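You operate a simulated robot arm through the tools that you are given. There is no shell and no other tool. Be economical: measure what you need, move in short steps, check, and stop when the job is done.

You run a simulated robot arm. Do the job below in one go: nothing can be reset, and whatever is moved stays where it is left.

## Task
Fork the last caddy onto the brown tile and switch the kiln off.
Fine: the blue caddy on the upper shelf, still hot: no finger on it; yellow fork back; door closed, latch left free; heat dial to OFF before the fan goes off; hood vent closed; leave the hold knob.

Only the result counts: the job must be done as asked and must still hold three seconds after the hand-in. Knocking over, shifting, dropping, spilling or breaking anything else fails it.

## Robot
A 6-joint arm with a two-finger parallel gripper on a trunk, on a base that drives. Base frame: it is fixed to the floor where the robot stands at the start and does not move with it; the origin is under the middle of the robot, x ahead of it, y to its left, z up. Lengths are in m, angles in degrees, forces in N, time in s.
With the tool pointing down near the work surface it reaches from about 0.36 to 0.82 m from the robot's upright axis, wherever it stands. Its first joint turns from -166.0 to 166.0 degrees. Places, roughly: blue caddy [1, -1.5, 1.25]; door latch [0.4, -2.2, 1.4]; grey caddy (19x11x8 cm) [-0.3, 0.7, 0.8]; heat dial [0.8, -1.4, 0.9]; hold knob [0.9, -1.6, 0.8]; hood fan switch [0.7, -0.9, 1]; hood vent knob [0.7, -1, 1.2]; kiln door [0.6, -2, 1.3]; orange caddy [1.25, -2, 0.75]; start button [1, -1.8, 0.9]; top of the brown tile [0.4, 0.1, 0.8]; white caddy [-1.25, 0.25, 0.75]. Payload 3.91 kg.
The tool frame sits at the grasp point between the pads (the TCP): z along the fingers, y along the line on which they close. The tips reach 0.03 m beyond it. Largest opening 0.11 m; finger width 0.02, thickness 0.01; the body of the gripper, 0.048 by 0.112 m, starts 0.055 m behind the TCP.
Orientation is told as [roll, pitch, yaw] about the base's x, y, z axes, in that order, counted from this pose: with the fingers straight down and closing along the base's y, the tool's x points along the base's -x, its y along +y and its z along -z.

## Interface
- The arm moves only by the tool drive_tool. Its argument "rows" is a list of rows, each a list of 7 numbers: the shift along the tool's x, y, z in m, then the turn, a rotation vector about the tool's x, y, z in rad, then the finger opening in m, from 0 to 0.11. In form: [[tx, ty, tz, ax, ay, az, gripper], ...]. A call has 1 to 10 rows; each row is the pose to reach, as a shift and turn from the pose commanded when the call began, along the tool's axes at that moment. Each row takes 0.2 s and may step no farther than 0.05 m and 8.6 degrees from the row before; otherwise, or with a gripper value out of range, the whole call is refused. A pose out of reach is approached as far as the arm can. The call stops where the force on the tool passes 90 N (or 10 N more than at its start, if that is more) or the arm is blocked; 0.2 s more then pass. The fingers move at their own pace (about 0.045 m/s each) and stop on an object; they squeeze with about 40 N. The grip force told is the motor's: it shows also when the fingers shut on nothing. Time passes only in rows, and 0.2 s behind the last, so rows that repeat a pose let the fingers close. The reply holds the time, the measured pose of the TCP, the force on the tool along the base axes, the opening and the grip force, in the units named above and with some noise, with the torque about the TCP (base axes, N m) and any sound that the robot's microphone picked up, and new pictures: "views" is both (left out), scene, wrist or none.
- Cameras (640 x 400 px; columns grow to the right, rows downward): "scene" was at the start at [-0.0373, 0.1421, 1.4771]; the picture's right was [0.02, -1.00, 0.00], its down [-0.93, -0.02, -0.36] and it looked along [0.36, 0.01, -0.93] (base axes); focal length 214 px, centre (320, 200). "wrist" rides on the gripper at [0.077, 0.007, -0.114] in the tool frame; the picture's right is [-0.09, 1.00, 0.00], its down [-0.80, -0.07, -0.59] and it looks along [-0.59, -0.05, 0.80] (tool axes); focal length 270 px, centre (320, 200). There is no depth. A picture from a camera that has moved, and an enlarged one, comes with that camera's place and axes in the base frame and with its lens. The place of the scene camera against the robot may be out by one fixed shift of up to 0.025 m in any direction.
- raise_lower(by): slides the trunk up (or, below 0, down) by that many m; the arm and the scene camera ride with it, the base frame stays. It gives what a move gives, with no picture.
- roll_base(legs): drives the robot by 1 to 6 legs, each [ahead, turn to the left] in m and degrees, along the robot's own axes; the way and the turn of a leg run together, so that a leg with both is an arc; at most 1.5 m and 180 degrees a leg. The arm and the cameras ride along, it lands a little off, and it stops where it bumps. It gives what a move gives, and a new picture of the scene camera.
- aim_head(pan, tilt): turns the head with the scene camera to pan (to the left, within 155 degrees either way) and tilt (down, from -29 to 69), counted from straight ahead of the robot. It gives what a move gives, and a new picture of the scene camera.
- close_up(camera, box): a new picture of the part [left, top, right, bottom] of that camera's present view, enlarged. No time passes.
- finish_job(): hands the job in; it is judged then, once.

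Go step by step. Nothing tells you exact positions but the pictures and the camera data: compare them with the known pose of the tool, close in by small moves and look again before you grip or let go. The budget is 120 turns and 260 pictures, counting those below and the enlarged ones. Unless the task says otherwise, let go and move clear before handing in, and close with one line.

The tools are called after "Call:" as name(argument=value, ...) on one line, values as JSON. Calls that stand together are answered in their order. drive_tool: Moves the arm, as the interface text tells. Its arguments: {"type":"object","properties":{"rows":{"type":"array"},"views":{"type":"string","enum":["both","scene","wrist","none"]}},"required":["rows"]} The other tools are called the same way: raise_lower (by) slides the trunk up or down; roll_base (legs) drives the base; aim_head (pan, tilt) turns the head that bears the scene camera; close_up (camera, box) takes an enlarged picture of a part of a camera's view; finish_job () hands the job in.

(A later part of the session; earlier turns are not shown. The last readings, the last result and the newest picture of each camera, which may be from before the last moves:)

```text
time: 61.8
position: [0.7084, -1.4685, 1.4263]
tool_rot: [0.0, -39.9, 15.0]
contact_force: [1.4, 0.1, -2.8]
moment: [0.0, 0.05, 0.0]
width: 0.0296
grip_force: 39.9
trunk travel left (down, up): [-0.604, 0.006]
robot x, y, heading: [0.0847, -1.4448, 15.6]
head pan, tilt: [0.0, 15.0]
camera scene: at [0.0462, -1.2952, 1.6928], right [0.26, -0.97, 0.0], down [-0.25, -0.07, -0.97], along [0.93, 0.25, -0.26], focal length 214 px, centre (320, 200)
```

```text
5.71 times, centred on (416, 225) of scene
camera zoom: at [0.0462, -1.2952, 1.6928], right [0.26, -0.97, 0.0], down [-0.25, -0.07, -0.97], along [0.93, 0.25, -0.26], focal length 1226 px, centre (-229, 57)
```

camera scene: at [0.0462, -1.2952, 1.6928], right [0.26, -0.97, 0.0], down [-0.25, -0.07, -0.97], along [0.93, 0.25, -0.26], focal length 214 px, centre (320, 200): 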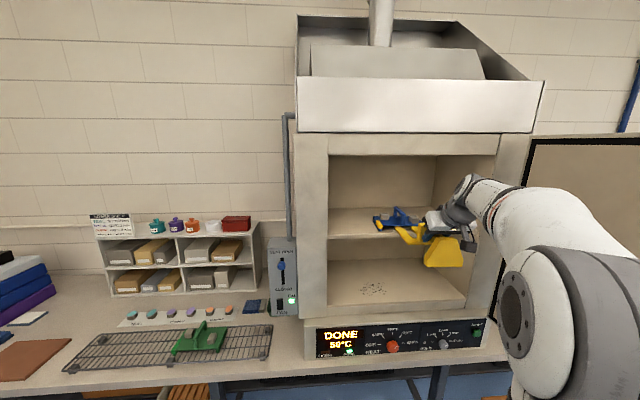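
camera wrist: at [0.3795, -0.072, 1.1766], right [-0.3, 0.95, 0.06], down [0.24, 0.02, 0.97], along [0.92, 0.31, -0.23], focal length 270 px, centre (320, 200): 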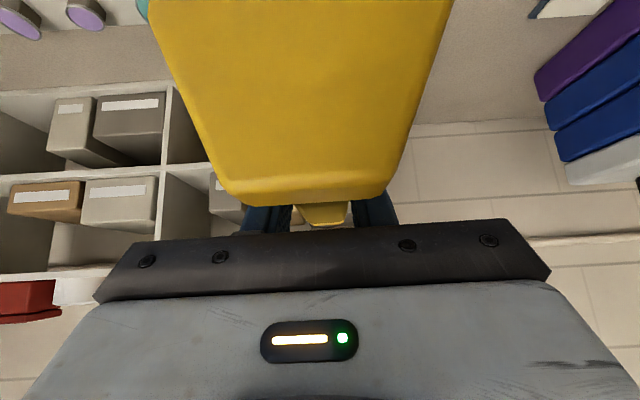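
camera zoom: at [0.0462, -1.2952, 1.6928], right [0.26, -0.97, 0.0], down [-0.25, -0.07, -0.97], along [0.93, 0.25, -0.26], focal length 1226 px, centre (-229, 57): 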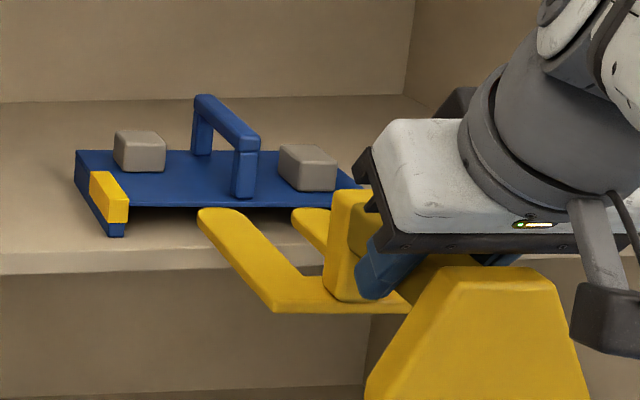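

Tips are over the shelf just in front of the caddy. Feeling downward.

Call:
drive_tool(rows=[[0.00643, 0, 0.00766, 0, 0, 0, 0], [0.0077, 0, 0.0092, 0, 0, 0, 0]], views="none")

Call:
drive_tool(rows=[[0.00193, 0, 0.0023, 0, 0, 0, 0]], views="none")

Call:
drive_tool(rows=[[0.00193, 0, 0.0023, 0, 0, 0, 0]], views="scene")

Call:
close_up(camera="scene", box=[360, 190, 472, 260])

```text
time: 62.4
position: [0.7045, -1.47, 1.4171]
tool_rot: [-0.1, -40.1, 15.0]
contact_force: [-0.6, 0.1, -1.1]
moment: [0.03, 0.03, -0.02]
width: 0.0295
grip_force: 39.9
trunk travel left (down, up): [-0.604, 0.006]
robot x, y, heading: [0.0865, -1.4468, 15.1]
head pan, tilt: [0.0, 15.0]
```

```text
time: 62.8
position: [0.7053, -1.4685, 1.4138]
tool_rot: [0.0, -40.2, 15.0]
contact_force: [-0.9, -0.6, -2.4]
moment: [0.02, 0.0, 0.02]
width: 0.0295
grip_force: 40.0
trunk travel left (down, up): [-0.604, 0.006]
robot x, y, heading: [0.0879, -1.4484, 14.8]
head pan, tilt: [0.0, 15.0]
```

```text
time: 63.2
position: [0.7062, -1.4703, 1.4114]
tool_rot: [0.0, -40.0, 15.0]
contact_force: [1.5, -0.1, -1.8]
moment: [0.01, 0.03, -0.05]
width: 0.0298
grip_force: 39.8
trunk travel left (down, up): [-0.604, 0.006]
robot x, y, heading: [0.0889, -1.4436, 15.2]
head pan, tilt: [0.0, 15.0]
camera scene: at [0.0443, -1.2955, 1.6928], right [0.26, -0.97, 0.0], down [-0.25, -0.07, -0.97], along [0.93, 0.25, -0.26], focal length 214 px, centre (320, 200)
```

scene: 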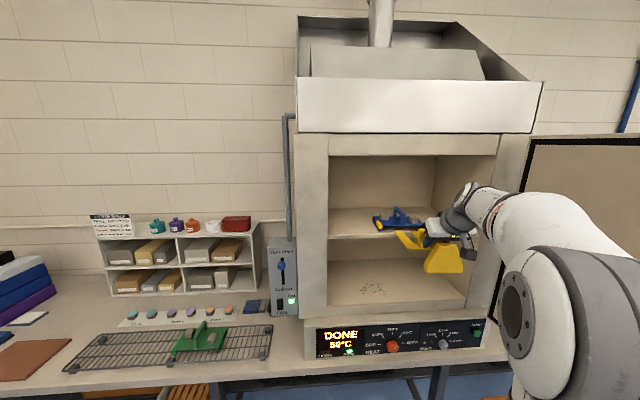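

```text
5.71 times, centred on (416, 225) of scene
camera zoom: at [0.0443, -1.2955, 1.6928], right [0.26, -0.97, 0.0], down [-0.25, -0.07, -0.97], along [0.93, 0.25, -0.26], focal length 1226 px, centre (-229, 57)
```

zoom: 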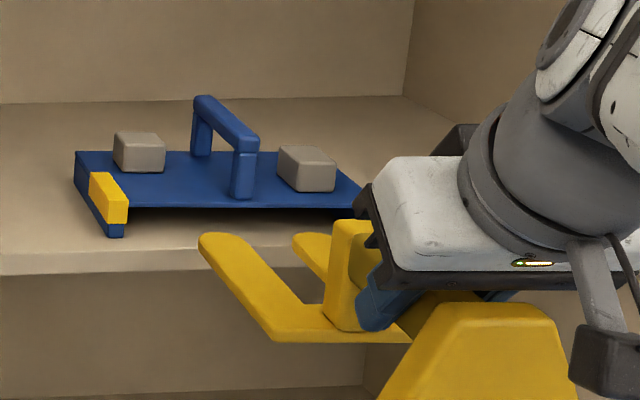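

The tips are only just at the shelf edge, so no contact yet. I raise a little, go 1.5 cm further and feel again.

Call:
drive_tool(rows=[[-0.0058, 0, -0.0069, 0, 0, 0, 0], [-0.0173, 0, 0.0027, 0, 0, 0, 0], [-0.0134, 0, 0.0073, 0, 0, 0, 0]], views="none")

Call:
drive_tool(rows=[[0.0013, 0, 0.0015, 0, 0, 0, 0]], views="none")

Call:
drive_tool(rows=[[0.0013, 0, 0.0015, 0, 0, 0, 0]], views="scene")

Call:
close_up(camera="scene", box=[370, 200, 450, 250])

```text
time: 64.0
position: [0.7206, -1.4671, 1.413]
tool_rot: [-0.1, -40.1, 14.9]
contact_force: [0.4, 0.2, -1.0]
moment: [0.0, 0.01, -0.02]
width: 0.0297
grip_force: 40.1
trunk travel left (down, up): [-0.604, 0.006]
robot x, y, heading: [0.0842, -1.447, 15.4]
head pan, tilt: [0.0, 15.0]
```

```text
time: 64.4
position: [0.7199, -1.4665, 1.4106]
tool_rot: [-0.1, -40.1, 14.9]
contact_force: [-0.4, 0.1, -1.4]
moment: [0.01, 0.03, -0.02]
width: 0.0297
grip_force: 40.0
trunk travel left (down, up): [-0.604, 0.006]
robot x, y, heading: [0.087, -1.442, 15.2]
head pan, tilt: [0.0, 15.0]
```

```text
time: 64.8
position: [0.7195, -1.4661, 1.4079]
tool_rot: [0.0, -40.0, 15.0]
contact_force: [0.5, -0.7, -2.1]
moment: [0.01, 0.03, 0.0]
width: 0.0297
grip_force: 39.8
trunk travel left (down, up): [-0.604, 0.006]
robot x, y, heading: [0.0868, -1.4438, 15.1]
head pan, tilt: [0.0, 15.0]
camera scene: at [0.0442, -1.2955, 1.6928], right [0.26, -0.97, 0.0], down [-0.25, -0.07, -0.97], along [0.93, 0.25, -0.26], focal length 214 px, centre (320, 200)
```

scene: 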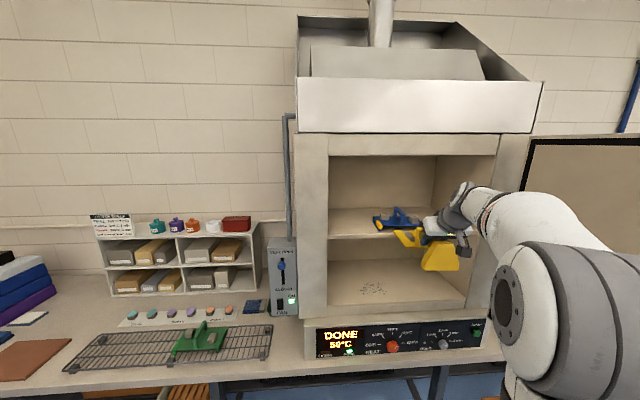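

```text
8.00 times, centred on (410, 225) of scene
camera zoom: at [0.0442, -1.2955, 1.6928], right [0.26, -0.97, 0.0], down [-0.25, -0.07, -0.97], along [0.93, 0.25, -0.26], focal length 1716 px, centre (-400, 0)
```

zoom: 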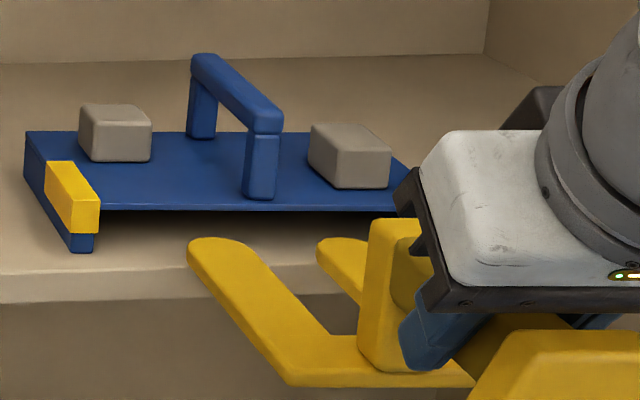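

Call:
drive_tool(rows=[[0.0013, 0, 0.0015, 0, 0, 0, 0]], views="none")

Call:
drive_tool(rows=[[0.0013, 0, 0.0015, 0, 0, 0, 0]], views="none")

Call:
drive_tool(rows=[[0.0013, 0, 0.0015, 0, 0, 0, 0]], views="none")

```text
time: 65.2
position: [0.7202, -1.4674, 1.4066]
tool_rot: [-0.1, -40.1, 15.0]
contact_force: [-0.2, -0.5, -1.6]
moment: [0.01, 0.05, -0.02]
width: 0.0298
grip_force: 40.1
trunk travel left (down, up): [-0.604, 0.006]
robot x, y, heading: [0.0864, -1.4428, 15.3]
head pan, tilt: [0.0, 15.0]
```

```text
time: 65.6
position: [0.7202, -1.4659, 1.4048]
tool_rot: [0.0, -40.1, 14.9]
contact_force: [0.1, 0.7, -2.3]
moment: [-0.03, 0.03, -0.05]
width: 0.0299
grip_force: 40.1
trunk travel left (down, up): [-0.604, 0.006]
robot x, y, heading: [0.0848, -1.4462, 15.4]
head pan, tilt: [0.0, 15.0]
```

```text
time: 66.0
position: [0.7202, -1.4675, 1.4017]
tool_rot: [0.0, -40.1, 15.0]
contact_force: [-0.6, -0.2, -1.1]
moment: [0.02, -0.01, -0.05]
width: 0.03
grip_force: 40.4
trunk travel left (down, up): [-0.604, 0.006]
robot x, y, heading: [0.089, -1.4486, 15.2]
head pan, tilt: [0.0, 15.0]
```

Call:
drive_tool(rows=[[0.0013, 0, 0.0015, 0, 0, 0, 0]], views="none")

Call:
drive_tool(rows=[[0.0013, 0, 0.0015, 0, 0, 0, 0]], views="none")

Call:
drive_tool(rows=[[0.0013, 0, 0.0015, 0, 0, 0, 0]], views="scene")

Call:
close_up(camera="scene", box=[370, 200, 450, 250])

```text
time: 66.4
position: [0.7186, -1.4682, 1.4022]
tool_rot: [-0.1, -40.2, 15.0]
contact_force: [1.1, 1.2, 3.2]
moment: [0.44, -0.84, 0.11]
width: 0.0297
grip_force: 40.4
trunk travel left (down, up): [-0.604, 0.006]
robot x, y, heading: [0.0873, -1.4464, 15.2]
head pan, tilt: [0.0, 15.0]
```

```text
time: 66.8
position: [0.7181, -1.4673, 1.4002]
tool_rot: [-0.1, -40.2, 15.1]
contact_force: [-0.4, -0.1, 6.7]
moment: [0.54, -1.46, 0.12]
width: 0.0299
grip_force: 39.6
trunk travel left (down, up): [-0.604, 0.006]
robot x, y, heading: [0.0884, -1.4485, 15.3]
head pan, tilt: [0.0, 15.0]
```

```text
time: 67.2
position: [0.7172, -1.4675, 1.3974]
tool_rot: [0.0, -40.1, 15.0]
contact_force: [-1.4, -0.5, 7.2]
moment: [0.6, -1.41, 0.03]
width: 0.0294
grip_force: 39.2
trunk travel left (down, up): [-0.604, 0.006]
robot x, y, heading: [0.089, -1.4456, 15.4]
head pan, tilt: [0.0, 15.0]
camera scene: at [0.0425, -1.2956, 1.6928], right [0.26, -0.97, 0.0], down [-0.25, -0.07, -0.97], along [0.93, 0.25, -0.26], focal length 214 px, centre (320, 200)
```

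scene: 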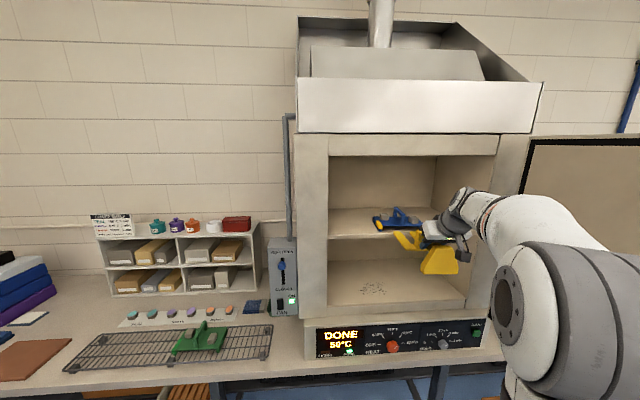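

```text
8.00 times, centred on (410, 225) of scene
camera zoom: at [0.0425, -1.2956, 1.6928], right [0.26, -0.97, 0.0], down [-0.25, -0.07, -0.97], along [0.93, 0.25, -0.26], focal length 1716 px, centre (-400, 0)
```

zoom: 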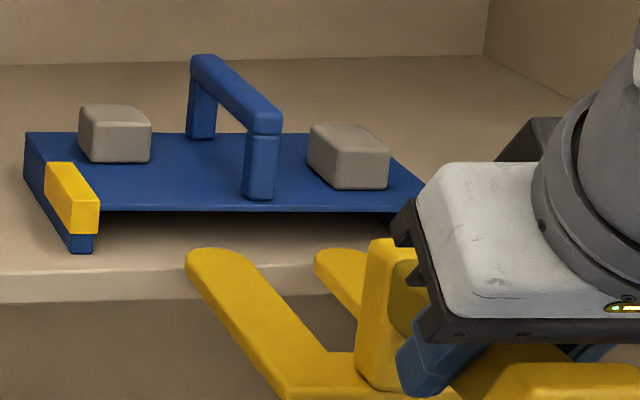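

The shelf is felt at TCP z ≈ 1.40. I lift 7 mm and slide the tines into the tunnel halfway, then check.

Call:
drive_tool(rows=[[-0.0045, 0, -0.0054, 0, 0, 0, 0], [-0.0198, 0, 0.0075, 0, 0, 0, 0], [-0.0351, 0, 0.0203, 0, 0, 0, 0], [-0.0505, 0, 0.0332, 0, 0, 0, 0]], views="scene")

Call:
close_up(camera="scene", box=[360, 195, 456, 255])

```text
time: 68.2
position: [0.7788, -1.451, 1.4018]
tool_rot: [0.0, -40.0, 15.0]
contact_force: [0.5, -0.5, -1.2]
moment: [-0.04, 0.02, 0.01]
width: 0.0298
grip_force: 40.2
trunk travel left (down, up): [-0.604, 0.006]
robot x, y, heading: [0.0874, -1.446, 15.0]
head pan, tilt: [0.0, 15.0]
camera scene: at [0.0456, -1.2953, 1.6928], right [0.26, -0.97, 0.0], down [-0.25, -0.07, -0.97], along [0.93, 0.25, -0.26], focal length 214 px, centre (320, 200)
```

scene: 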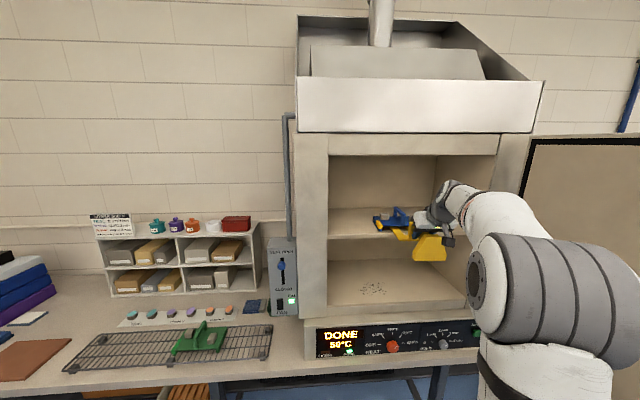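

```text
6.67 times, centred on (408, 225) of scene
camera zoom: at [0.0456, -1.2953, 1.6928], right [0.26, -0.97, 0.0], down [-0.25, -0.07, -0.97], along [0.93, 0.25, -0.26], focal length 1430 px, centre (-267, 33)
```

zoom: 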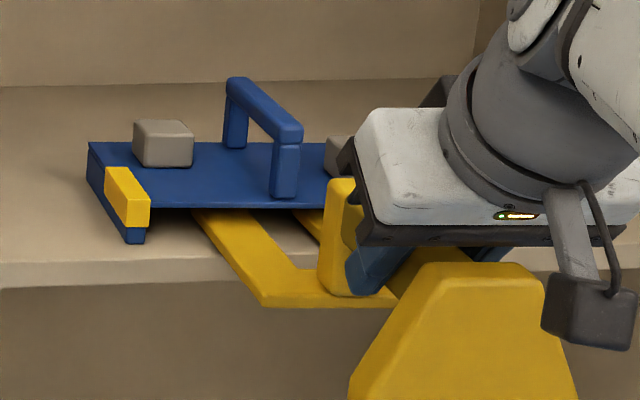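

Tines are under the plate with no contact force. Advancing 5.5 cm more.

Call:
drive_tool(rows=[[-0.0153, 0, 0.0129, 0, 0, 0, 0], [-0.0306, 0, 0.0257, 0, 0, 0, 0], [-0.0421, 0, 0.0354, 0, 0, 0, 0]], views="both")

Call:
close_up(camera="scene", box=[360, 195, 456, 255])

```text
time: 69.0
position: [0.8334, -1.4365, 1.4016]
tool_rot: [0.1, -40.0, 15.1]
contact_force: [1.1, -0.2, -1.9]
moment: [-0.01, 0.02, 0.02]
width: 0.0299
grip_force: 39.8
trunk travel left (down, up): [-0.604, 0.006]
robot x, y, heading: [0.0865, -1.4456, 15.1]
head pan, tilt: [0.0, 15.0]
camera scene: at [0.0456, -1.2951, 1.6928], right [0.26, -0.97, 0.0], down [-0.25, -0.07, -0.97], along [0.93, 0.25, -0.26], focal length 214 px, centre (320, 200)
camera wrist: at [0.7048, -1.4641, 1.4413], right [-0.19, 0.98, 0.06], down [0.24, -0.01, 0.97], along [0.95, 0.2, -0.24], focal length 270 px, centre (320, 200)
```

scene: 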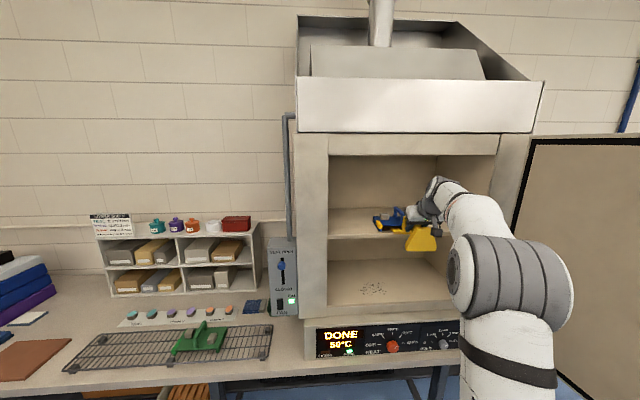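
wrist: 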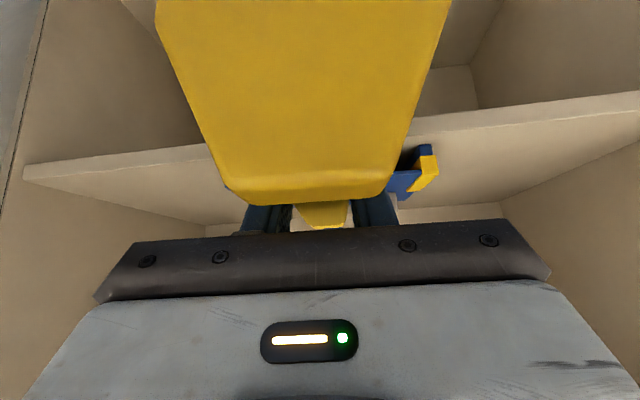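

```text
6.67 times, centred on (408, 225) of scene
camera zoom: at [0.0456, -1.2951, 1.6928], right [0.26, -0.97, 0.0], down [-0.25, -0.07, -0.97], along [0.93, 0.25, -0.26], focal length 1430 px, centre (-267, 33)
```

zoom: 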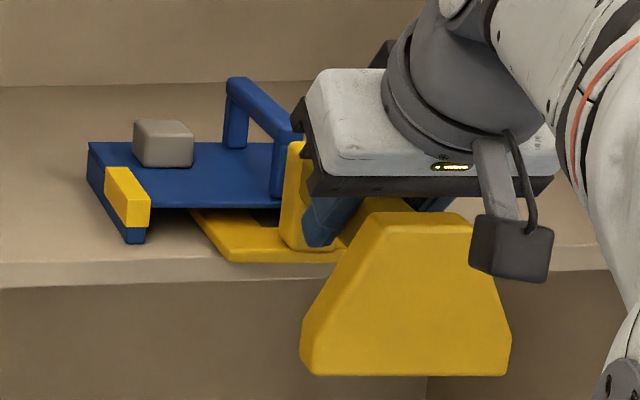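

Insertion depth is right (block ~2 cm from the caddy front). Lifting 1.5 cm gently and checking the load.

Call:
drive_tool(rows=[[-0.0032, 0, -0.0038, 0, 0, 0, 0], [-0.0064, 0, -0.0077, 0, 0, 0, 0], [-0.0096, 0, -0.0115, 0, 0, 0, 0], [-0.0129, 0, -0.0153, 0, 0, 0, 0]], views="both")

Call:
close_up(camera="scene", box=[360, 195, 456, 255])

```text
time: 70.0
position: [0.831, -1.4354, 1.4235]
tool_rot: [0.1, -40.0, 14.9]
contact_force: [0.1, -0.6, -2.8]
moment: [-0.07, 0.26, 0.01]
width: 0.0297
grip_force: 40.1
trunk travel left (down, up): [-0.604, 0.006]
robot x, y, heading: [0.0878, -1.4439, 15.2]
head pan, tilt: [0.0, 15.0]
camera scene: at [0.0445, -1.2955, 1.6928], right [0.26, -0.97, 0.0], down [-0.25, -0.07, -0.97], along [0.93, 0.25, -0.26], focal length 214 px, centre (320, 200)
camera wrist: at [0.7019, -1.4644, 1.4621], right [-0.19, 0.98, 0.06], down [0.24, -0.01, 0.97], along [0.95, 0.2, -0.23], focal length 270 px, centre (320, 200)
```

scene: 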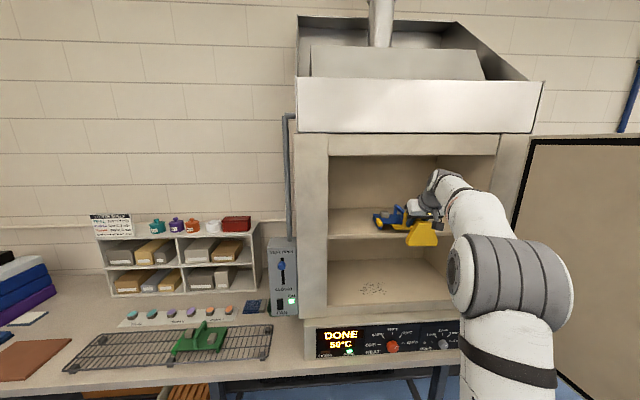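
wrist: 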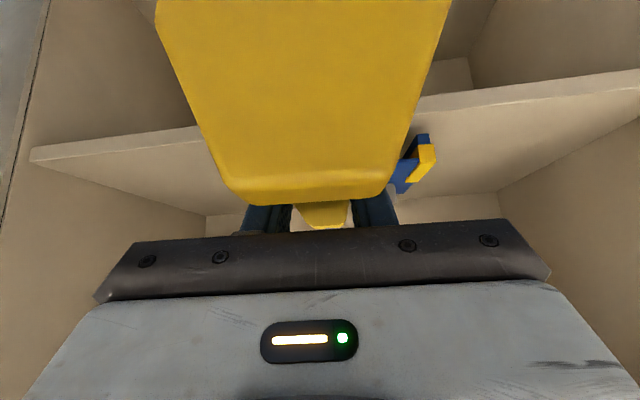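

```text
6.67 times, centred on (408, 225) of scene
camera zoom: at [0.0445, -1.2955, 1.6928], right [0.26, -0.97, 0.0], down [-0.25, -0.07, -0.97], along [0.93, 0.25, -0.26], focal length 1430 px, centre (-267, 33)
```

zoom: 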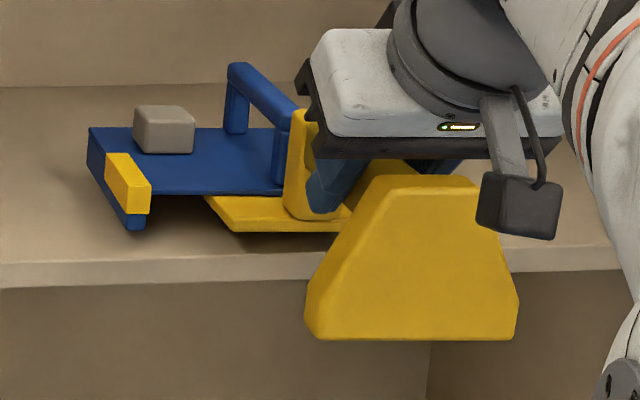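

The caddy is on the fork and light (~2 N). I lift a bit more with a slight backward tilt, then pull out of the kiln.

Call:
drive_tool(rows=[[-0.0064, 0, -0.0077, 0, -0.02, 0, 0], [-0.0129, 0, -0.0153, 0, -0.04, 0, 0], [-0.0225, 0, -0.0268, 0, -0.05, 0, 0]], views="scene")

Call:
close_up(camera="scene", box=[360, 185, 456, 245])

```text
time: 70.8
position: [0.8307, -1.435, 1.4592]
tool_rot: [0.1, -42.8, 15.0]
contact_force: [0.2, 0.0, -3.1]
moment: [-0.08, 0.28, 0.0]
width: 0.0295
grip_force: 40.2
trunk travel left (down, up): [-0.604, 0.006]
robot x, y, heading: [0.0855, -1.4465, 15.0]
head pan, tilt: [0.0, 15.0]
camera scene: at [0.0443, -1.2953, 1.6928], right [0.26, -0.97, 0.0], down [-0.25, -0.07, -0.97], along [0.93, 0.25, -0.26], focal length 214 px, centre (320, 200)
```

scene: 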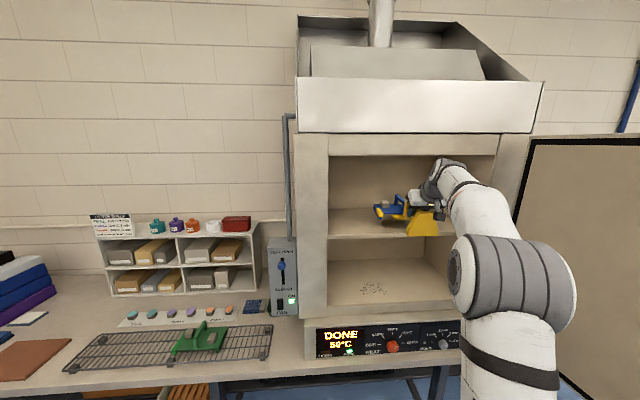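

```text
6.67 times, centred on (408, 215) of scene
camera zoom: at [0.0443, -1.2953, 1.6928], right [0.26, -0.97, 0.0], down [-0.25, -0.07, -0.97], along [0.93, 0.25, -0.26], focal length 1430 px, centre (-267, 100)
```

zoom: 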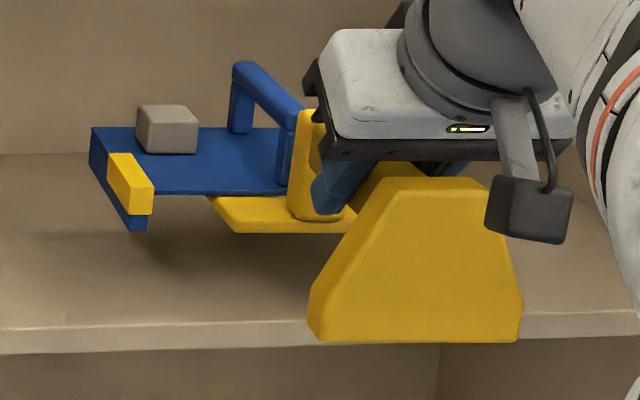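

Call:
drive_tool(rows=[[0.0073, 0, -0.0068, 0, 0, 0, 0], [0.022, 0, -0.0204, 0, 0, 0, 0], [0.044, 0, -0.0407, 0, 0, 0, 0], [0.066, 0, -0.0611, 0, 0, 0, 0], [0.0881, 0, -0.0815, 0, 0, 0, 0], [0.1101, 0, -0.1019, 0, 0, 0, 0], [0.1321, 0, -0.1222, 0, 0, 0, 0], [0.1541, 0, -0.1426, 0, 0, 0, 0], [0.1688, 0, -0.1562, 0, 0, 0, 0], [0.1761, 0, -0.163, 0, 0, 0, 0]], views="both")

Call:
close_up(camera="scene", box=[360, 185, 520, 285])

```text
time: 73.0
position: [0.5981, -1.4977, 1.4581]
tool_rot: [0.1, -43.0, 15.0]
contact_force: [-0.4, -1.1, -3.5]
moment: [-0.08, 0.25, -0.02]
width: 0.0297
grip_force: 39.7
trunk travel left (down, up): [-0.604, 0.006]
robot x, y, heading: [0.0876, -1.4482, 15.3]
head pan, tilt: [0.0, 15.0]
camera scene: at [0.044, -1.2954, 1.6928], right [0.26, -0.97, 0.0], down [-0.25, -0.07, -0.97], along [0.93, 0.25, -0.26], focal length 214 px, centre (320, 200)
camera wrist: at [0.4685, -1.5265, 1.4878], right [-0.2, 0.98, 0.06], down [0.19, -0.02, 0.98], along [0.96, 0.2, -0.19], focal length 270 px, centre (320, 200)
```

scene: 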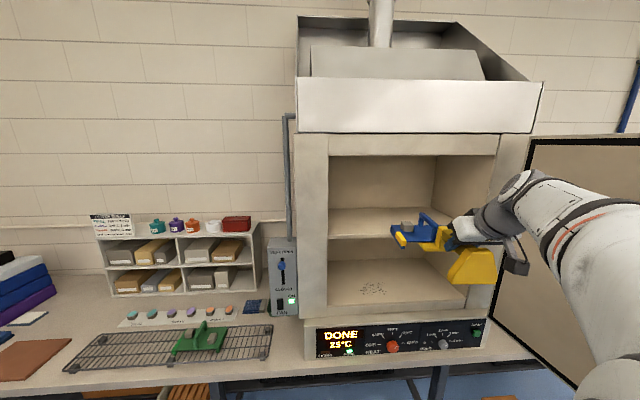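
wrist: 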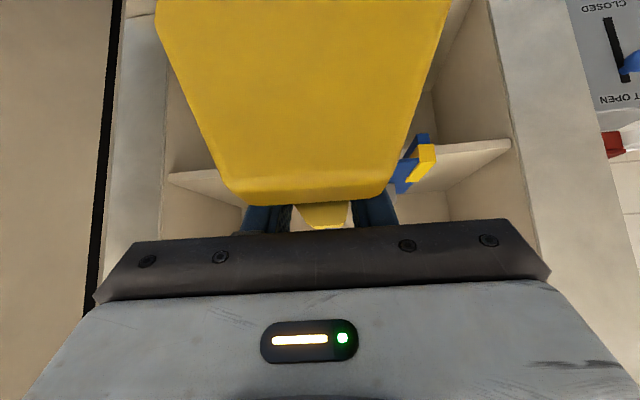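

```text
4.00 times, centred on (440, 235) of scene
camera zoom: at [0.044, -1.2954, 1.6928], right [0.26, -0.97, 0.0], down [-0.25, -0.07, -0.97], along [0.93, 0.25, -0.26], focal length 858 px, centre (-160, 60)
```

zoom: 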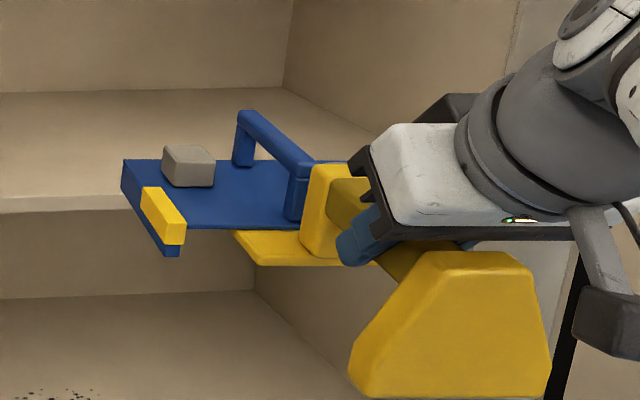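

The caddy sits stably on the fork. Backing away from the kiln first, and checking it stays put.

Call:
roll_base(legs=[[-0.34, 0]])

Call:
close_up(camera="scene", box=[360, 185, 520, 285])

```text
time: 75.3
position: [0.2685, -1.5888, 1.458]
tool_rot: [0.0, -42.9, 15.0]
contact_force: [0.6, -0.2, -2.5]
moment: [-0.07, 0.26, 0.02]
width: 0.0294
grip_force: 39.6
trunk travel left (down, up): [-0.604, 0.006]
robot x, y, heading: [-0.2448, -1.5386, 15.2]
head pan, tilt: [0.0, 15.0]
camera scene: at [-0.2866, -1.3851, 1.6928], right [0.26, -0.97, 0.0], down [-0.25, -0.07, -0.97], along [0.93, 0.25, -0.26], focal length 214 px, centre (320, 200)
```

scene: 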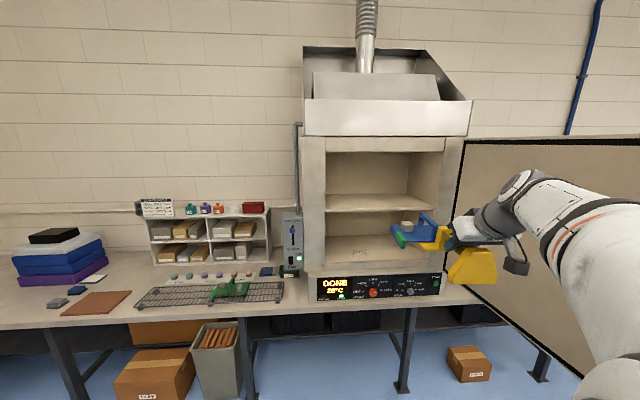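

```text
4.00 times, centred on (440, 235) of scene
camera zoom: at [-0.2866, -1.3851, 1.6928], right [0.26, -0.97, 0.0], down [-0.25, -0.07, -0.97], along [0.93, 0.25, -0.26], focal length 858 px, centre (-160, 60)
```

zoom: 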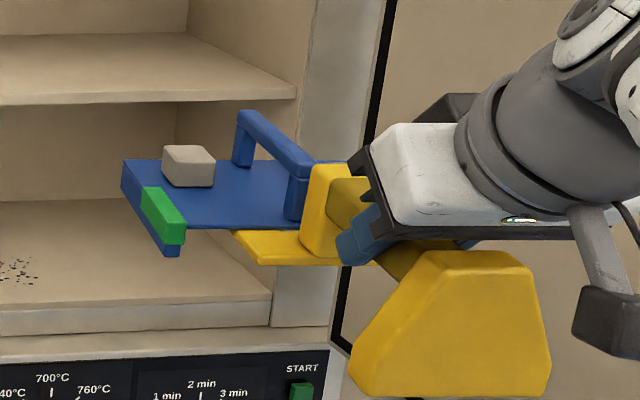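

Stable; the tag turned from yellow to green (cooled), I'll still keep fingers off. Driving to the tile.

Call:
roll_base(legs=[[0, 75], [1.35, 0], [0, -68]])

Call:
aim_head(pan=0, tilt=40)

Call:
close_up(camera="scene", box=[240, 130, 560, 330])

```text
time: 88.2
position: [0.3198, -0.1764, 1.4576]
tool_rot: [0.0, -42.9, 20.2]
contact_force: [-1.1, -0.6, -3.6]
moment: [-0.03, 0.23, 0.01]
width: 0.0294
grip_force: 39.9
trunk travel left (down, up): [-0.604, 0.006]
robot x, y, heading: [-0.1979, -0.1663, 20.8]
head pan, tilt: [0.0, 15.0]
camera scene: at [-0.2561, -0.017, 1.6929], right [0.35, -0.94, 0.0], down [-0.24, -0.09, -0.97], along [0.9, 0.34, -0.26], focal length 214 px, centre (320, 200)
```

scene: 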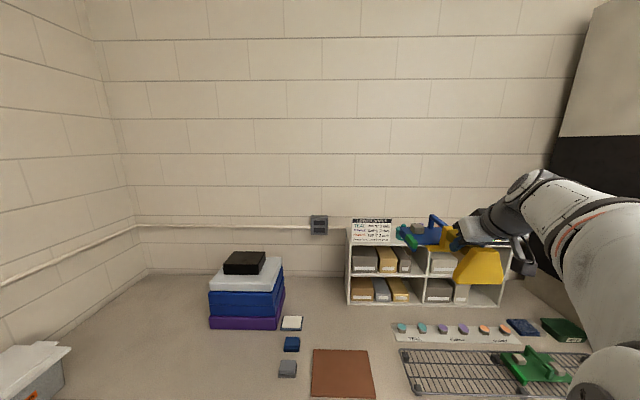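

```text
time: 89.1
position: [0.3196, -0.1764, 1.4571]
tool_rot: [0.0, -42.9, 20.2]
contact_force: [-0.3, -0.1, -3.6]
moment: [-0.07, 0.21, -0.04]
width: 0.0297
grip_force: 40.3
trunk travel left (down, up): [-0.604, 0.006]
robot x, y, heading: [-0.1966, -0.1663, 20.7]
head pan, tilt: [0.0, 40.0]
camera scene: at [-0.2627, -0.0191, 1.6534], right [0.35, -0.94, 0.0], down [-0.6, -0.23, -0.77], along [0.72, 0.27, -0.64], focal length 214 px, centre (320, 200)
```

scene: 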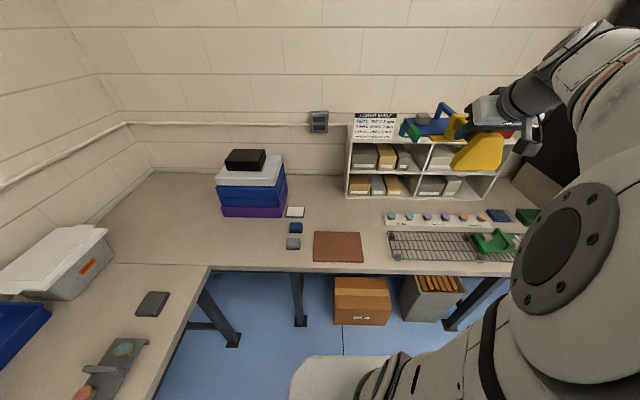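

```text
2.00 times, centred on (400, 230) of scene
camera zoom: at [-0.2627, -0.0191, 1.6534], right [0.35, -0.94, 0.0], down [-0.6, -0.23, -0.77], along [0.72, 0.27, -0.64], focal length 429 px, centre (160, 140)
```

zoom: 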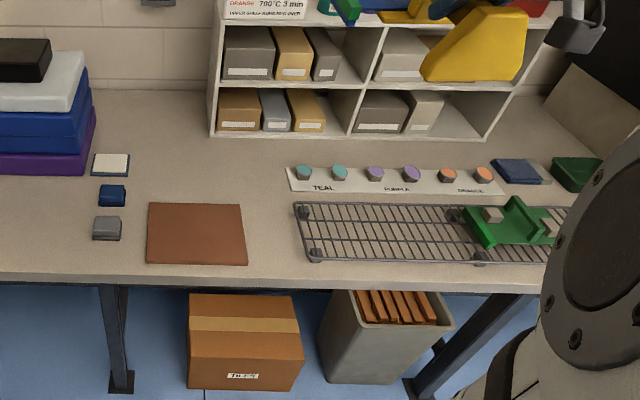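

Tile centre is near (0.40, 0.13), about 24 × 19 cm, yaw ≈ 19.5°. From where I stand I can reach it: trunk down, then shift left 26 cm.

Call:
raise_lower(by=-0.14)

Call:
drive_tool(rows=[[0, 0.01, 0, 0, 0, 0, 0], [0, 0.03, 0, 0, 0, 0, 0], [0, 0.06, 0, 0, 0, 0, 0], [0, 0.09, 0, 0, 0, 0, 0], [0, 0.12, 0, 0, 0, 0, 0], [0, 0.15, 0, 0, 0, 0, 0], [0, 0.18, 0, 0, 0, 0, 0], [0, 0.21, 0, 0, 0, 0, 0], [0, 0.24, 0, 0, 0, 0, 0], [0, 0.258, 0, 0, 0, 0, 0]], views="both")

Call:
close_up(camera="scene", box=[240, 110, 400, 270])

```text
time: 90.8
position: [0.32, -0.1769, 1.3176]
tool_rot: [-0.1, -42.9, 20.2]
contact_force: [0.8, 0.5, -3.5]
moment: [-0.09, 0.26, 0.0]
width: 0.0296
grip_force: 40.0
trunk travel left (down, up): [-0.464, 0.146]
robot x, y, heading: [-0.1968, -0.163, 20.9]
head pan, tilt: [0.0, 40.0]
```

```text
time: 93.0
position: [0.2302, 0.0655, 1.3158]
tool_rot: [0.0, -42.9, 20.1]
contact_force: [0.5, -0.4, -3.1]
moment: [-0.11, 0.27, 0.01]
width: 0.0297
grip_force: 39.8
trunk travel left (down, up): [-0.464, 0.146]
robot x, y, heading: [-0.1985, -0.1671, 20.9]
head pan, tilt: [0.0, 40.0]
camera scene: at [-0.2629, -0.0186, 1.5132], right [0.35, -0.94, 0.0], down [-0.6, -0.23, -0.77], along [0.72, 0.27, -0.64], focal length 214 px, centre (320, 200)
camera wrist: at [0.102, 0.0252, 1.3471], right [-0.28, 0.96, 0.06], down [0.19, 0.0, 0.98], along [0.94, 0.29, -0.18], focal length 270 px, centre (320, 200)
```

scene: 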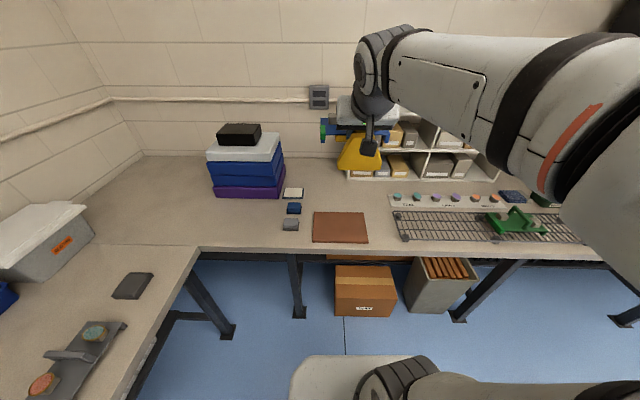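
wrist: 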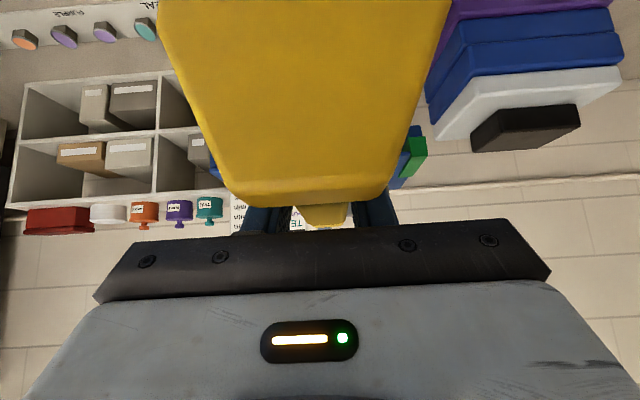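

```text
2.50 times, centred on (320, 190) of scene
camera zoom: at [-0.2629, -0.0186, 1.5132], right [0.35, -0.94, 0.0], down [-0.6, -0.23, -0.77], along [0.72, 0.27, -0.64], focal length 536 px, centre (320, 225)
```

zoom: 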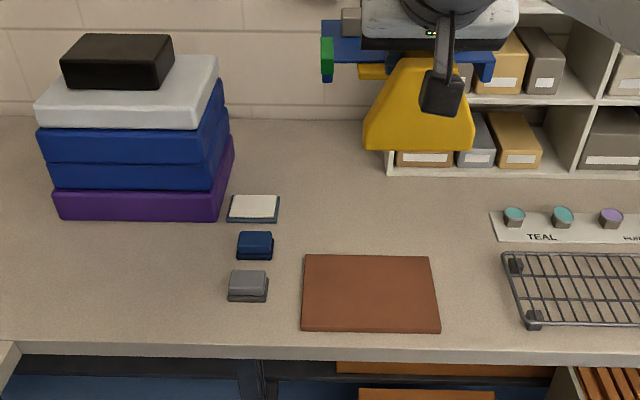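

Call:
drive_tool(rows=[[0.007, 0, 0.0095, 0, 0, 0, 0], [0.0279, 0, 0.0378, 0, 0, 0, 0], [0.0522, 0, 0.0709, 0, 0, 0, 0], [0.0766, 0, 0.104, 0, 0, 0, 0], [0.101, 0, 0.137, 0, 0, 0, 0], [0.1254, 0, 0.1701, 0, 0, 0, 0], [0.1497, 0, 0.2032, 0, 0, 0, 0], [0.1741, 0, 0.2363, 0, 0, 0, 0], [0.1985, 0, 0.2694, 0, 0, 0, 0], [0.209, 0, 0.2836, 0, 0, 0, 0]], views="both")

Call:
close_up(camera="scene", box=[260, 160, 420, 260])

```text
time: 95.2
position: [0.2668, 0.0805, 0.9642]
tool_rot: [0.1, -42.7, 20.1]
contact_force: [-0.1, 0.9, -2.9]
moment: [-0.05, 0.26, 0.01]
width: 0.0297
grip_force: 39.8
trunk travel left (down, up): [-0.464, 0.146]
robot x, y, heading: [-0.1953, -0.1617, 21.0]
head pan, tilt: [0.0, 40.0]
camera scene: at [-0.2626, -0.0186, 1.5133], right [0.35, -0.94, 0.0], down [-0.6, -0.23, -0.77], along [0.72, 0.27, -0.64], focal length 214 px, centre (320, 200)
camera wrist: at [0.1396, 0.0396, 0.9973], right [-0.28, 0.96, 0.06], down [0.2, 0.0, 0.98], along [0.94, 0.29, -0.19], focal length 270 px, centre (320, 200)
```

scene: 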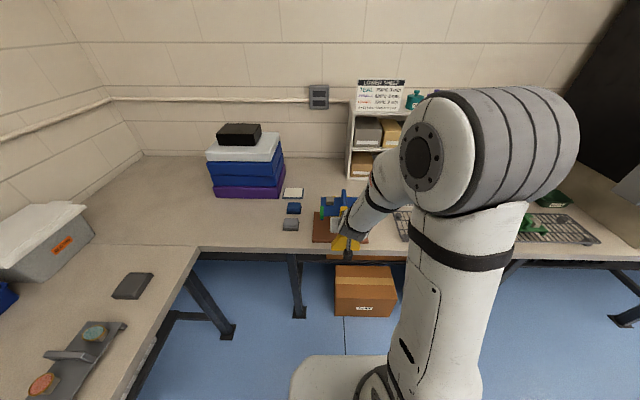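
wrist: 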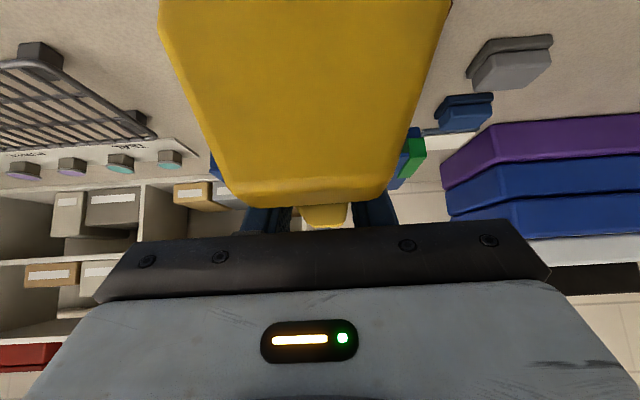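

```text
4.00 times, centred on (340, 210) of scene
camera zoom: at [-0.2626, -0.0186, 1.5133], right [0.35, -0.94, 0.0], down [-0.6, -0.23, -0.77], along [0.72, 0.27, -0.64], focal length 858 px, centre (240, 160)
```

zoom: 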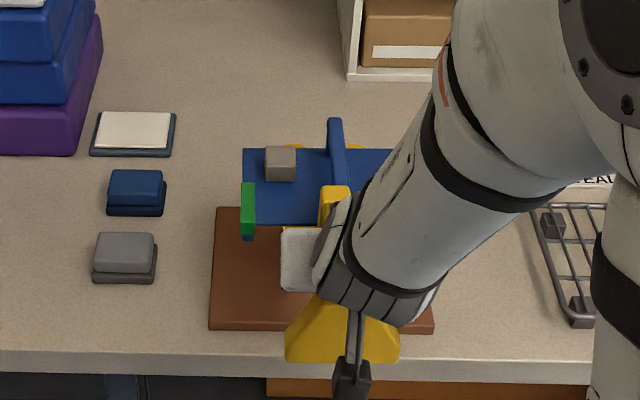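

The caddy needs 1 cm further forward and left to be centred on the tile. I level the fork and come down to just above the tile.

Call:
drive_tool(rows=[[0.0075, 0.002, 0.011, 0, 0.01, 0, 0], [0.0224, 0.0045, 0.0331, 0, 0.025, 0, 0], [0.0373, 0.007, 0.0551, 0, 0.04, 0, 0], [0.0448, 0.009, 0.0662, 0, 0.05, 0, 0]], views="scene")

Call:
close_up(camera="scene", box=[280, 170, 376, 250])

```text
time: 96.2
position: [0.2765, 0.0933, 0.8843]
tool_rot: [0.1, -40.1, 20.2]
contact_force: [0.5, -0.5, -2.2]
moment: [-0.05, 0.25, 0.02]
width: 0.03
grip_force: 39.5
trunk travel left (down, up): [-0.464, 0.146]
robot x, y, heading: [-0.1961, -0.1619, 20.6]
head pan, tilt: [0.0, 40.0]
camera scene: at [-0.2625, -0.0185, 1.5132], right [0.35, -0.94, 0.0], down [-0.6, -0.23, -0.77], along [0.72, 0.27, -0.64], focal length 214 px, centre (320, 200)
```

scene: 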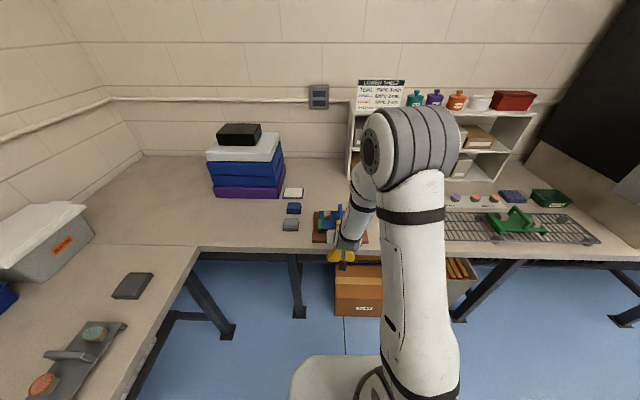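

```text
5.00 times, centred on (328, 210) of scene
camera zoom: at [-0.2625, -0.0185, 1.5132], right [0.35, -0.94, 0.0], down [-0.6, -0.23, -0.77], along [0.72, 0.27, -0.64], focal length 1072 px, centre (280, 150)
```

zoom: 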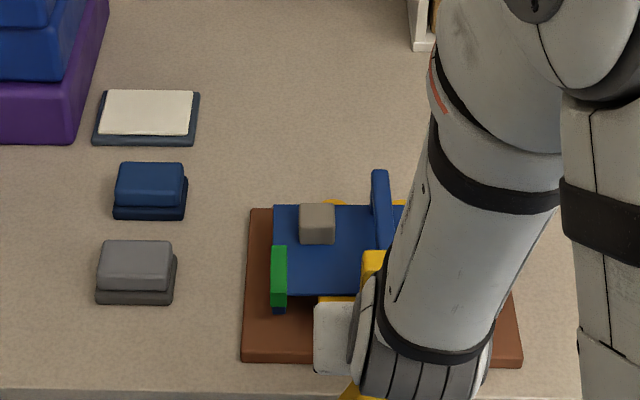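

Well centred. Lowering in small steps until the caddy rests on the tile.

Call:
drive_tool(rows=[[0.0032, 0, 0.0038, 0, 0, 0, 0], [0.0064, 0, 0.0077, 0, 0, 0, 0]], views="none")

Call:
drive_tool(rows=[[0.0026, 0, 0.0031, 0, 0, 0, 0]], views="none")

Call:
drive_tool(rows=[[0.0026, 0, 0.0031, 0, 0, 0, 0]], views="none")

Call:
drive_tool(rows=[[0.0019, 0, 0.0023, 0, 0, 0, 0]], views="scene")

Call:
close_up(camera="scene", box=[280, 170, 376, 250])

```text
time: 96.8
position: [0.2767, 0.0926, 0.8756]
tool_rot: [0.0, -40.0, 20.2]
contact_force: [-0.3, -0.8, -2.3]
moment: [-0.04, 0.23, -0.03]
width: 0.0299
grip_force: 39.7
trunk travel left (down, up): [-0.464, 0.146]
robot x, y, heading: [-0.1974, -0.1629, 20.9]
head pan, tilt: [0.0, 40.0]
```

```text
time: 97.2
position: [0.2774, 0.0916, 0.8735]
tool_rot: [0.0, -40.2, 20.2]
contact_force: [-0.5, -1.1, -2.6]
moment: [-0.07, 0.2, -0.01]
width: 0.0299
grip_force: 40.3
trunk travel left (down, up): [-0.464, 0.146]
robot x, y, heading: [-0.1962, -0.1623, 20.6]
head pan, tilt: [0.0, 40.0]
```

```text
time: 97.6
position: [0.2763, 0.0913, 0.8698]
tool_rot: [-0.2, -40.1, 20.3]
contact_force: [0.0, -0.3, -1.5]
moment: [-0.01, 0.05, 0.0]
width: 0.0295
grip_force: 39.6
trunk travel left (down, up): [-0.464, 0.146]
robot x, y, heading: [-0.1985, -0.1607, 20.9]
head pan, tilt: [0.0, 40.0]
```

```text
time: 98.0
position: [0.2768, 0.0922, 0.8653]
tool_rot: [-0.4, -40.0, 20.3]
contact_force: [0.8, 0.1, -1.0]
moment: [-0.02, 0.04, -0.02]
width: 0.0297
grip_force: 39.8
trunk travel left (down, up): [-0.464, 0.146]
robot x, y, heading: [-0.1992, -0.1646, 20.6]
head pan, tilt: [0.0, 40.0]
camera scene: at [-0.2629, -0.0188, 1.5133], right [0.35, -0.94, 0.0], down [-0.6, -0.23, -0.77], along [0.72, 0.27, -0.64], focal length 214 px, centre (320, 200)
```

scene: 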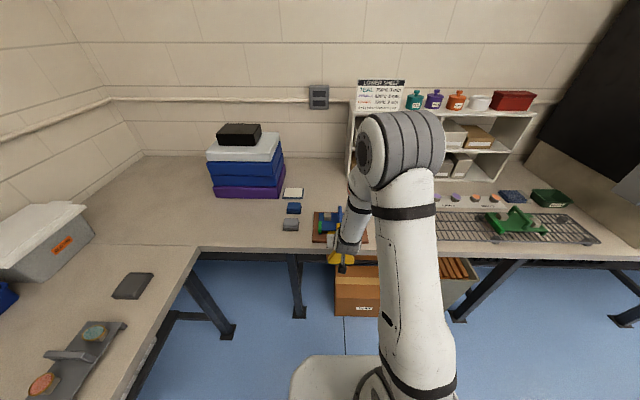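

```text
5.00 times, centred on (328, 210) of scene
camera zoom: at [-0.2629, -0.0188, 1.5133], right [0.35, -0.94, 0.0], down [-0.6, -0.23, -0.77], along [0.72, 0.27, -0.64], focal length 1072 px, centre (280, 150)
```

zoom: 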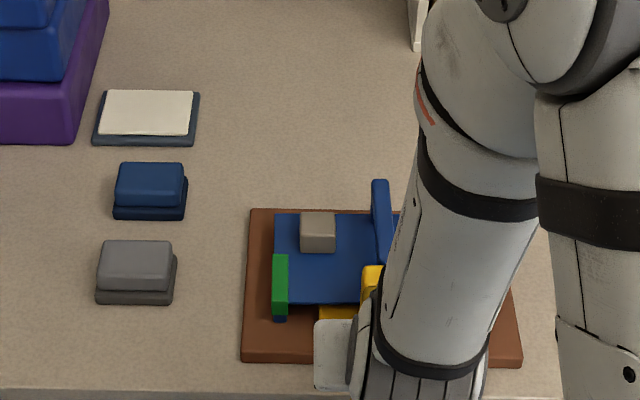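

The caddy's weight is off the fork (moment back to zero at z 0.870). I drop 3 mm more for clearance, then back the whole base out.

Call:
drive_tool(rows=[[0.0016, 0, 0.0019, 0, 0, 0, 0]], views="none")

Call:
roll_base(legs=[[-0.06, 0]])

Call:
close_up(camera="scene", box=[280, 150, 376, 230])

```text
time: 98.4
position: [0.2763, 0.0925, 0.8637]
tool_rot: [-0.5, -40.0, 20.4]
contact_force: [-0.1, -0.9, -1.2]
moment: [0.04, 0.07, -0.03]
width: 0.0298
grip_force: 39.9
trunk travel left (down, up): [-0.464, 0.146]
robot x, y, heading: [-0.1966, -0.1655, 20.9]
head pan, tilt: [0.0, 40.0]
```

```text
time: 99.3
position: [0.2161, 0.0714, 0.8643]
tool_rot: [-0.5, -40.0, 20.4]
contact_force: [0.5, 0.1, -1.5]
moment: [0.03, 0.07, 0.0]
width: 0.0297
grip_force: 39.8
trunk travel left (down, up): [-0.464, 0.146]
robot x, y, heading: [-0.2565, -0.184, 20.9]
head pan, tilt: [0.0, 40.0]
camera scene: at [-0.3221, -0.0413, 1.5133], right [0.35, -0.93, 0.0], down [-0.6, -0.23, -0.77], along [0.72, 0.27, -0.64], focal length 214 px, centre (320, 200)
```

scene: 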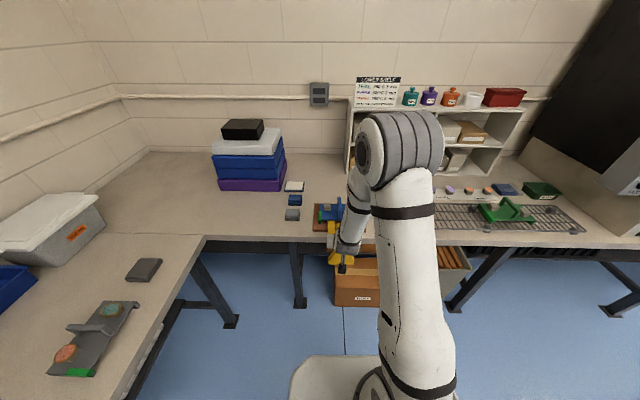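

```text
5.00 times, centred on (328, 190) of scene
camera zoom: at [-0.3221, -0.0413, 1.5133], right [0.35, -0.93, 0.0], down [-0.6, -0.23, -0.77], along [0.72, 0.27, -0.64], focal length 1072 px, centre (280, 250)
```

zoom: 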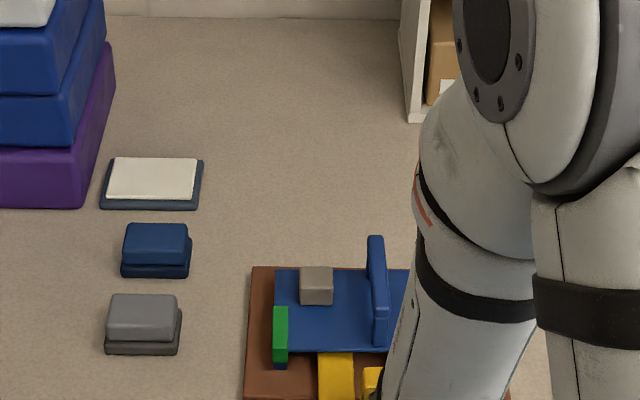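

The fork slides out and the caddy stays in place on the tile. Backing out the rest.

Call:
roll_base(legs=[[-0.17, 0]])

Call:
close_up(camera="scene", box=[280, 140, 440, 240])

```text
time: 100.8
position: [0.0617, 0.0113, 0.8647]
tool_rot: [-0.4, -40.0, 20.5]
contact_force: [0.0, -0.2, -1.3]
moment: [0.0, 0.04, 0.0]
width: 0.0296
grip_force: 40.1
trunk travel left (down, up): [-0.464, 0.146]
robot x, y, heading: [-0.4147, -0.2431, 20.5]
head pan, tilt: [0.0, 40.0]
camera scene: at [-0.4796, -0.101, 1.5133], right [0.36, -0.93, 0.0], down [-0.6, -0.23, -0.77], along [0.72, 0.27, -0.64], focal length 214 px, centre (320, 200)
```

scene: 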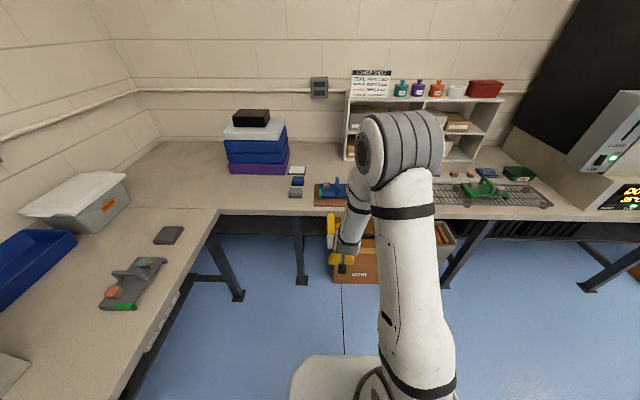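

```text
4.00 times, centred on (360, 190) of scene
camera zoom: at [-0.4796, -0.101, 1.5133], right [0.36, -0.93, 0.0], down [-0.6, -0.23, -0.77], along [0.72, 0.27, -0.64], focal length 858 px, centre (160, 240)
```

zoom: 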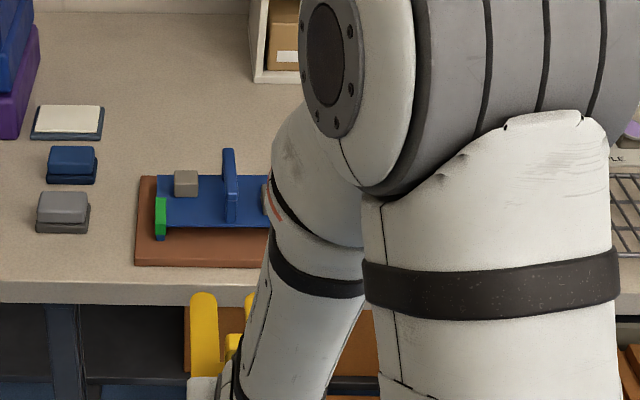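

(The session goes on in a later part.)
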